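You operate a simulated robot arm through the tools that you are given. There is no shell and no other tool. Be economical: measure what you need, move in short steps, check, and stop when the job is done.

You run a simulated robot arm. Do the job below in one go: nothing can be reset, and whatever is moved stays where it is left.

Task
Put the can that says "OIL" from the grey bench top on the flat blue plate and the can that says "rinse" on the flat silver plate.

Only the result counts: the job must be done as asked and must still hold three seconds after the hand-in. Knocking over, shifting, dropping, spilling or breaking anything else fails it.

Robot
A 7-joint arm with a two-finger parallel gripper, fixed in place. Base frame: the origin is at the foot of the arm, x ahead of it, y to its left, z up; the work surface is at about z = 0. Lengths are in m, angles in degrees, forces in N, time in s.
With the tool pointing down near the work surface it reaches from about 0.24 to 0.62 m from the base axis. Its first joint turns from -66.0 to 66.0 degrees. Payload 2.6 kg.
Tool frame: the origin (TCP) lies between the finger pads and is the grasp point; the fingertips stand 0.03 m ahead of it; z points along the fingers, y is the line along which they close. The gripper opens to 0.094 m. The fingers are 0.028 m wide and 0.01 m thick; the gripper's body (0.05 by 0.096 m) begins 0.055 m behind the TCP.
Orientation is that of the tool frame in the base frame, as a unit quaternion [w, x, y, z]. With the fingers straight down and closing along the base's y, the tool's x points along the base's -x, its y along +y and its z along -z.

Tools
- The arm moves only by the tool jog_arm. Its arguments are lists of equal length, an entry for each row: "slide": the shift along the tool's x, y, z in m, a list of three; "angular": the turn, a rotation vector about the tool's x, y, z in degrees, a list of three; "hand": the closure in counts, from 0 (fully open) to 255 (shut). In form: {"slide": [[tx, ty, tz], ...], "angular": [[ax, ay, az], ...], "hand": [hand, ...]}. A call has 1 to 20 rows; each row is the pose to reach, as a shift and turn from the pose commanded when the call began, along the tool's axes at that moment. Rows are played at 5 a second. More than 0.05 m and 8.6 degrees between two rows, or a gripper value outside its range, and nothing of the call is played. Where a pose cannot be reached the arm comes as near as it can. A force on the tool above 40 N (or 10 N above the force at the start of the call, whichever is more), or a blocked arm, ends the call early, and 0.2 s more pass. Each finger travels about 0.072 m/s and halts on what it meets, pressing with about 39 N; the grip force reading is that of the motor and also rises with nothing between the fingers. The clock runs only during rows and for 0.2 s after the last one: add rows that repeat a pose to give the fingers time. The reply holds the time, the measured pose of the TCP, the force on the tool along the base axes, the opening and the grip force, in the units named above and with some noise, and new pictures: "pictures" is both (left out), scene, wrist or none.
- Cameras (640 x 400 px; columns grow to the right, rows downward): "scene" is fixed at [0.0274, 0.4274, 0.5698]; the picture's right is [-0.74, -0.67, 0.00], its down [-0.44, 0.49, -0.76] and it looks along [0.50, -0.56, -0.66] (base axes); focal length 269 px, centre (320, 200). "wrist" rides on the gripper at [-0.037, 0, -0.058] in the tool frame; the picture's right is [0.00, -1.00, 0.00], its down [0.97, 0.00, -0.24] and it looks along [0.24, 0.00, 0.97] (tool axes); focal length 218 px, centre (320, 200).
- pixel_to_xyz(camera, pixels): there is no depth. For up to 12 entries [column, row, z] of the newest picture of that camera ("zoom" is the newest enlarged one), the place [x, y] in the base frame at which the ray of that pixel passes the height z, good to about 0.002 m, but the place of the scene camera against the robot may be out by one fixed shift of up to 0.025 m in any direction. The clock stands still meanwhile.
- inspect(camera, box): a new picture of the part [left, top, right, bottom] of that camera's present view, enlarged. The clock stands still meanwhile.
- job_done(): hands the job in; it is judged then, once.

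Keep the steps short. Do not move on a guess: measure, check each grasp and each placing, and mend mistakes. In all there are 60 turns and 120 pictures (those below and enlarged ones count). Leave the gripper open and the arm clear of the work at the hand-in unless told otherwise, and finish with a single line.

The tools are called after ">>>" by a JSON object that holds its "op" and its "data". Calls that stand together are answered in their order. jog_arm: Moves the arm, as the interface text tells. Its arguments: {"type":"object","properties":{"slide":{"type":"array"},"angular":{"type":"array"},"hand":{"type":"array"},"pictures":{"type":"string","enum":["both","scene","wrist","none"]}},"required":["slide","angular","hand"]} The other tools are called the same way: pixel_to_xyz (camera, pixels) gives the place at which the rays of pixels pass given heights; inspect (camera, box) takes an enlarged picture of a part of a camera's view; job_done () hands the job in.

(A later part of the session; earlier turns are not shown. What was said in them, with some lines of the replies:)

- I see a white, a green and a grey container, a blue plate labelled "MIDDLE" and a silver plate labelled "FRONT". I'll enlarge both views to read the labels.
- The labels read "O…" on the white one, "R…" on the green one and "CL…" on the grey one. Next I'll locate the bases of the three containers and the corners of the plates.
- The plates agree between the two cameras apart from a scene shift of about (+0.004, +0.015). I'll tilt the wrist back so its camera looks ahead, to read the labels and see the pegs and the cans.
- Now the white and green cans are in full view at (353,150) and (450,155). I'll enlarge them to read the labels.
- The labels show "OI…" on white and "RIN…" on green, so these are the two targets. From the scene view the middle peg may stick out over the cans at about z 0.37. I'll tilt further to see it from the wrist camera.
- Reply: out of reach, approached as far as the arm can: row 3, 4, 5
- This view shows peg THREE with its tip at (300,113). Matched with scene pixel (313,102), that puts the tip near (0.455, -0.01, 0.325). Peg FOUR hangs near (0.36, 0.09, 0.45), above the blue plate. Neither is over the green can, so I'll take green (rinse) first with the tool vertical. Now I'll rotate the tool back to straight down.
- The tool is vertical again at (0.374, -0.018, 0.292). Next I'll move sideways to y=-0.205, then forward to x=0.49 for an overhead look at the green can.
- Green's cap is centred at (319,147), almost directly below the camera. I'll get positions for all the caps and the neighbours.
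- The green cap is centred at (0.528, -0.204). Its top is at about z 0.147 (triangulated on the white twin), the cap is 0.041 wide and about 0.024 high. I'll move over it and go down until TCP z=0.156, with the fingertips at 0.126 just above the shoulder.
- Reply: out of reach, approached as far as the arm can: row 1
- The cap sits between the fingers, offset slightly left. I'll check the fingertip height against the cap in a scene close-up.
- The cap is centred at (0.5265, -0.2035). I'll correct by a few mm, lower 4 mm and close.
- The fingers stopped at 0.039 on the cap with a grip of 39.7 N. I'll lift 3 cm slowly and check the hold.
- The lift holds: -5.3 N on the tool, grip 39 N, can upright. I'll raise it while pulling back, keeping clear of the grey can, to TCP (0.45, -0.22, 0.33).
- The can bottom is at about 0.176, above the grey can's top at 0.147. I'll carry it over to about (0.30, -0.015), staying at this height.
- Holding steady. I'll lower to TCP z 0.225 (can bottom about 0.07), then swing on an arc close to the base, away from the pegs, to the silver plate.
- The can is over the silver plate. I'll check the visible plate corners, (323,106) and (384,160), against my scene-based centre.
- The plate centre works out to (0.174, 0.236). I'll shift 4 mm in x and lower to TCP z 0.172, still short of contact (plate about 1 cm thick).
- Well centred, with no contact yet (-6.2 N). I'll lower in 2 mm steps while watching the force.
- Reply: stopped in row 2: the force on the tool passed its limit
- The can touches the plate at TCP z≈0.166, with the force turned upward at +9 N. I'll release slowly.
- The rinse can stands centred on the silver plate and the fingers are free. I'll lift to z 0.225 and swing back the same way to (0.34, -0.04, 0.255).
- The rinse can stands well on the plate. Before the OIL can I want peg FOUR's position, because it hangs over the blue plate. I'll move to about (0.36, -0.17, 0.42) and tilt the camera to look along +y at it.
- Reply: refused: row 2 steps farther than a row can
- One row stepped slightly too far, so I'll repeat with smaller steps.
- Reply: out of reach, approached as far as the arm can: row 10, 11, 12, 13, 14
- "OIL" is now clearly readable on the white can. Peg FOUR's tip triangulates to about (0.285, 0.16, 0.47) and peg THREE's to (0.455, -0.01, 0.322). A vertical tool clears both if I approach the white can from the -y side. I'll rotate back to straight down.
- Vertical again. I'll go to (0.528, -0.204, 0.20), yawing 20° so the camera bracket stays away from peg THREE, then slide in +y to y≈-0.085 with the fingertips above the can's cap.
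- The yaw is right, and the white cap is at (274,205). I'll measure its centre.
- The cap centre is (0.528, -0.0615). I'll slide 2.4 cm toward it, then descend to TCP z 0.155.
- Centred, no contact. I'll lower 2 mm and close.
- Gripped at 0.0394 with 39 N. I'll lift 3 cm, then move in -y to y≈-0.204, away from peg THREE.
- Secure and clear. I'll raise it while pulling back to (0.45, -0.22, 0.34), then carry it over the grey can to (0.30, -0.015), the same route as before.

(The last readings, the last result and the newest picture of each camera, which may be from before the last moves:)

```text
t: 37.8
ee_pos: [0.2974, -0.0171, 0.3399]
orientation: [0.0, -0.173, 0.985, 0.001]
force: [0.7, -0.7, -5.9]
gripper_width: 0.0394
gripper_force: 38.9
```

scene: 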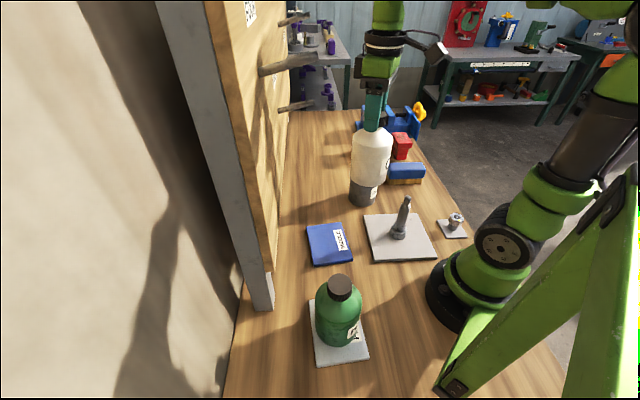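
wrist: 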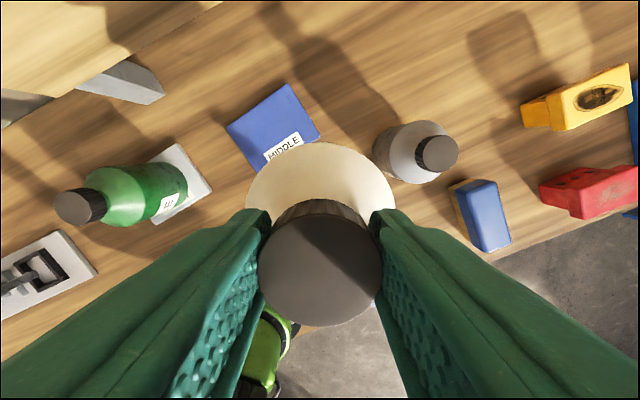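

Holding well. The blue plate corners visible in the wrist view are (287,83), (226,127) and (320,133); I'll measure them again.

>>> {"op": "pixel_to_xyz", "data": {"camera": "wrist", "pixels": [[287, 83, 0.011], [226, 127, 0.011], [320, 133, 0.011], [261, 173, 0.011]]}}

>>> {"op": "inspect", "data": {"camera": "wrist", "box": [200, 70, 340, 190]}}

>>> {"op": "inspect", "data": {"camera": "scene", "box": [280, 210, 380, 275]}}

```text
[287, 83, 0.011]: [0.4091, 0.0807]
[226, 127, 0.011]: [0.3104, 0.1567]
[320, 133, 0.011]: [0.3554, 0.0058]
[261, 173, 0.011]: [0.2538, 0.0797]
```

```text
3.33 times, centred on (270, 130) of wrist
```

zoom: 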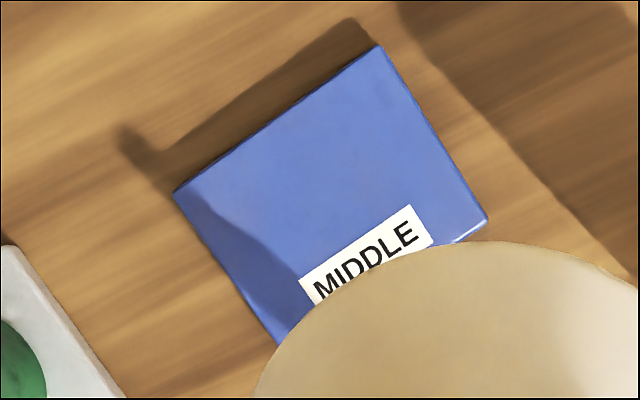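

```text
6.15 times, centred on (330, 242) of scene
```

zoom: 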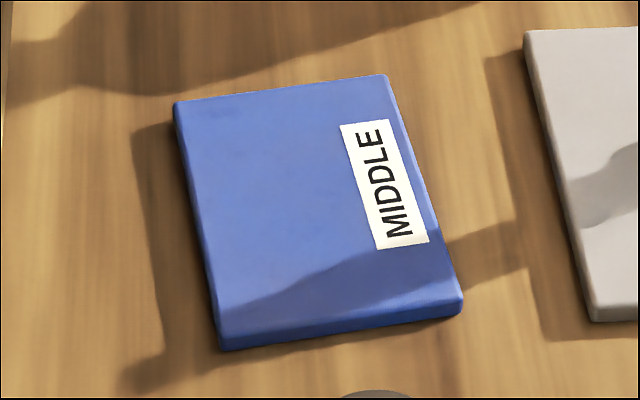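

The blue plate centre comes to (0.332, 0.078). I'll lower to z 0.22 here, then slide over the plate.

>>> {"op": "jog_arm", "data": {"slide": [[0, 0, 0.04], [0, 0, 0.08], [0, 0, 0.12], [-0.022, 0.026, 0.12], [-0.044, 0.052, 0.12], [-0.0651, 0.0775, 0.12], [-0.0651, 0.0775, 0.14], [-0.0651, 0.0775, 0.155], [-0.0651, 0.0775, 0.155]], "angular": [[0, 0, 0], [0, 0, 0], [0, 0, 0], [0, 0, 0], [0, 0, 0], [0, 0, 0], [0, 0, 0], [0, 0, 0], [0, 0, 0]], "hand": [255, 255, 255, 255, 255, 255, 255, 255, 255]}}

>>> {"op": "inspect", "data": {"camera": "scene", "box": [270, 180, 400, 280]}}

```text
t: 39.8
ee_pos: [0.3333, 0.0788, 0.1864]
orientation: [0.0, -0.173, 0.985, 0.0]
force: [0.8, 0.6, -7.1]
gripper_width: 0.0394
gripper_force: 38.7
```

scene: 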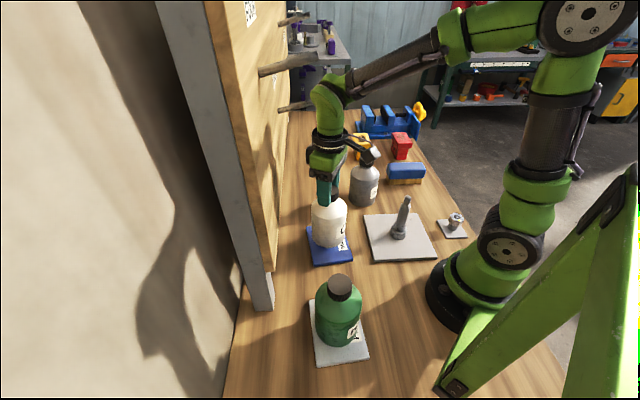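
wrist: 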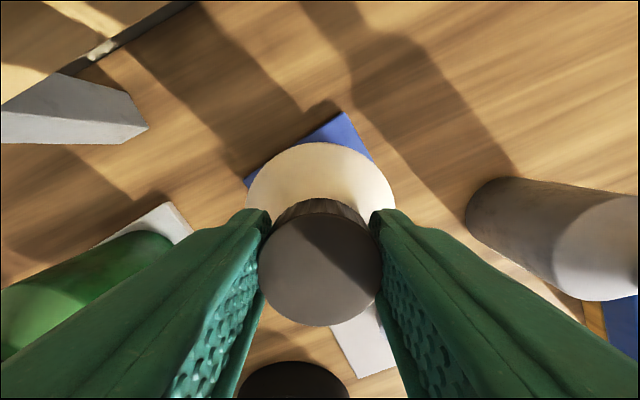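

```text
4.00 times, centred on (335, 230) of scene
```

zoom: 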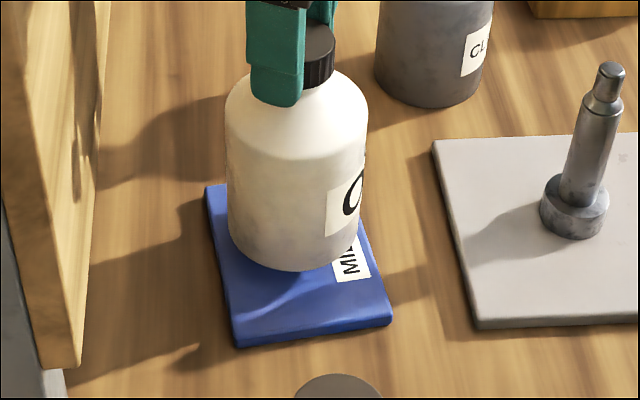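

Well centred: projected down, the can base lands at about zoom (296,249) against the plate centre (295,253). I'll lower to just above contact.

>>> {"op": "jog_arm", "data": {"slide": [[0, 0, 0.007], [0, 0, 0.014], [0, 0, 0.014]], "angular": [[0, 0, 0], [0, 0, 0], [0, 0, 0]], "hand": [255, 255, 255], "pictures": "none"}}

>>> {"op": "jog_arm", "data": {"slide": [[0, 0, 0.0015], [0, 0, 0.003], [0, 0, 0.0045]], "angular": [[0, 0, 0], [0, 0, 0], [0, 0, 0]], "hand": [255, 255, 255], "pictures": "none"}}

```text
t: 40.6
ee_pos: [0.3341, 0.0782, 0.1725]
orientation: [0.001, -0.173, 0.985, 0.002]
force: [-0.1, -0.1, -6.4]
gripper_width: 0.0397
gripper_force: 38.8
```

```text
t: 41.4
ee_pos: [0.3335, 0.0786, 0.1683]
orientation: [0.0, -0.172, 0.985, 0.001]
force: [-0.6, 0.1, -6.3]
gripper_width: 0.0393
gripper_force: 39.3
```

No contact yet at z 0.168. I'll continue in 1 mm steps.

>>> {"op": "jog_arm", "data": {"slide": [[0, 0, 0.001], [0, 0, 0.002], [0, 0, 0.002]], "angular": [[0, 0, 0], [0, 0, 0], [0, 0, 0]], "hand": [255, 255, 255], "pictures": "none"}}

```text
t: 42.2
ee_pos: [0.3351, 0.0784, 0.1677]
orientation: [0.002, -0.172, 0.985, 0.001]
force: [-4.4, -1.1, 10.5]
gripper_width: 0.0393
gripper_force: 39.5
```

Contact: the force turned to +10 N at z≈0.167. I'll ease up 1 mm and release.

>>> {"op": "jog_arm", "data": {"slide": [[0, 0, -0.001], [0, 0, -0.001], [0, 0, -0.001], [0, 0, -0.001], [0, 0, -0.001], [0, 0, -0.001], [0, 0, -0.001]], "angular": [[0, 0, 0], [0, 0, 0], [0, 0, 0], [0, 0, 0], [0, 0, 0], [0, 0, 0], [0, 0, 0]], "hand": [255, 255, 140, 110, 60, 0, 0]}}

>>> {"op": "inspect", "data": {"camera": "scene", "box": [270, 180, 400, 280]}}

```text
t: 43.8
ee_pos: [0.3335, 0.0792, 0.1675]
orientation: [0.002, -0.172, 0.985, 0.001]
force: [0.2, -0.1, -0.8]
gripper_width: 0.0943
gripper_force: 0.1
```

scene: 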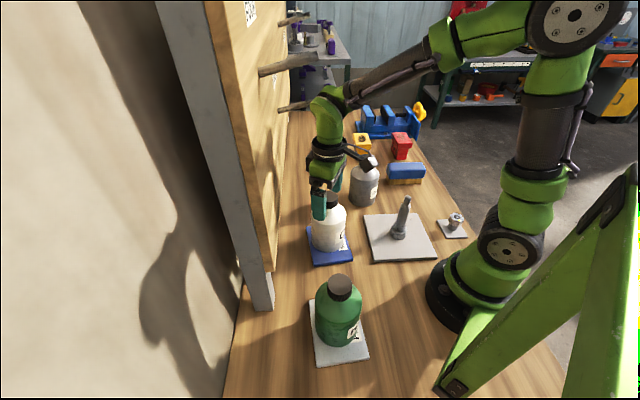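
wrist: 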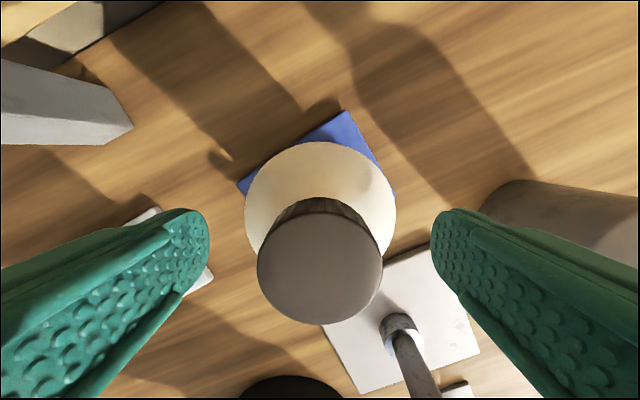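

```text
4.00 times, centred on (335, 230) of scene
```

zoom: 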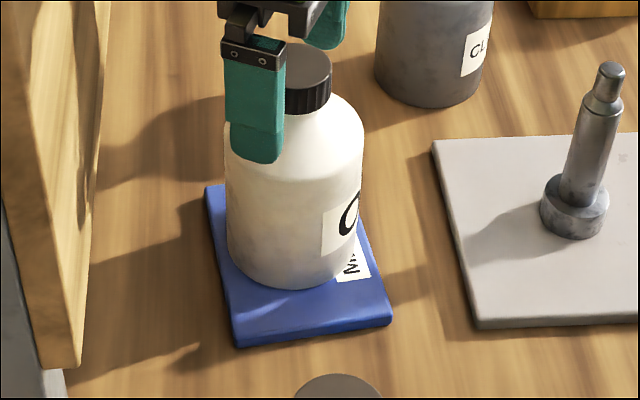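

The OIL can stands flat within the blue plate and the fingers are clear. I'll lift straight up 6 cm, then back off to (0.30, -0.015) and up, away from the pegs.

>>> {"op": "jog_arm", "data": {"slide": [[0, 0, -0.02], [0, 0, -0.04], [0, 0, -0.06], [0.021, -0.026, -0.06], [0.042, -0.052, -0.06], [0.063, -0.077, -0.065], [0.063, -0.077, -0.1], [0.063, -0.077, -0.13], [0.063, -0.077, -0.13]], "angular": [[0, 0, 0], [0, 0, 0], [0, 0, 0], [0, 0, 0], [0, 0, 0], [0, 0, 0], [0, 0, 0], [0, 0, 0], [0, 0, 0]], "hand": [0, 0, 0, 0, 0, 0, 0, 0, 0]}}

>>> {"op": "inspect", "data": {"camera": "scene", "box": [270, 120, 470, 380]}}

```text
t: 45.8
ee_pos: [0.2996, -0.0155, 0.298]
orientation: [0.0, -0.173, 0.985, 0.001]
force: [-0.3, 0.4, 0.1]
gripper_width: 0.0939
gripper_force: 0.0
```

scene: 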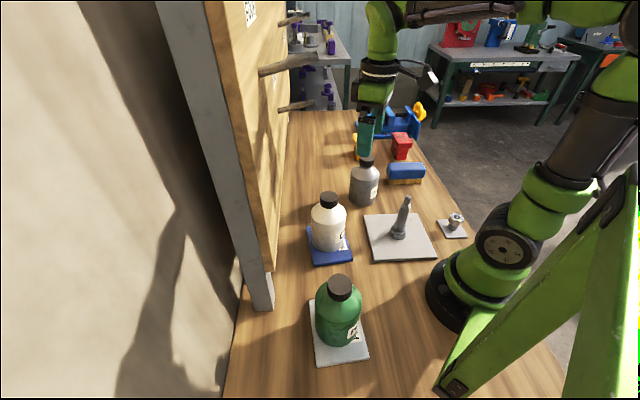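
wrist: 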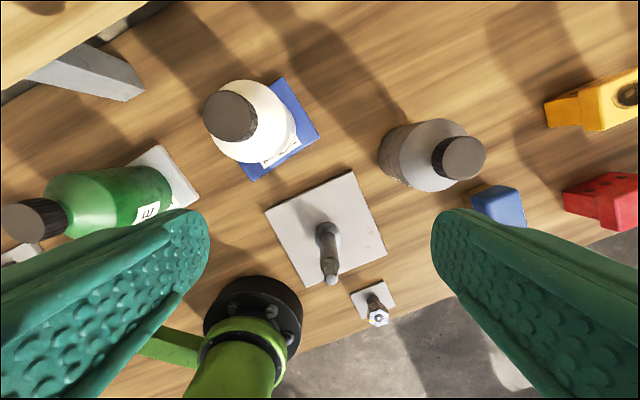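

```text
1.54 times, centred on (370, 250) of scene
```

zoom: 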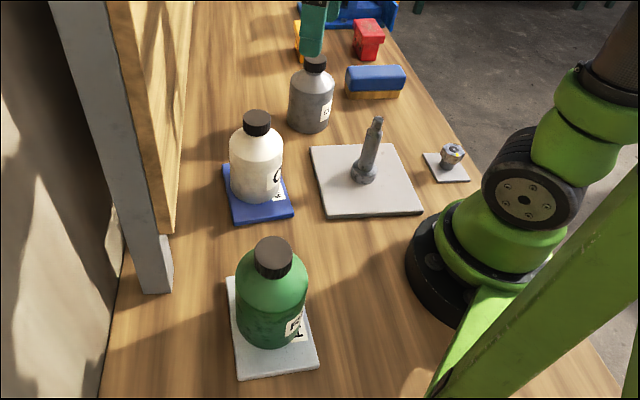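

Both cans stand upright on their plates and nothing else has moved. The gripper is open and clear, so I'll hand in.

>>> {"op": "job_done", "data": {}}

```text
The job is handed in.
```

The OIL can stands on the flat blue plate and the rinse can on the flat silver plate; the OIL can came from the wooden bench top, as no OIL can was seen on a grey one.
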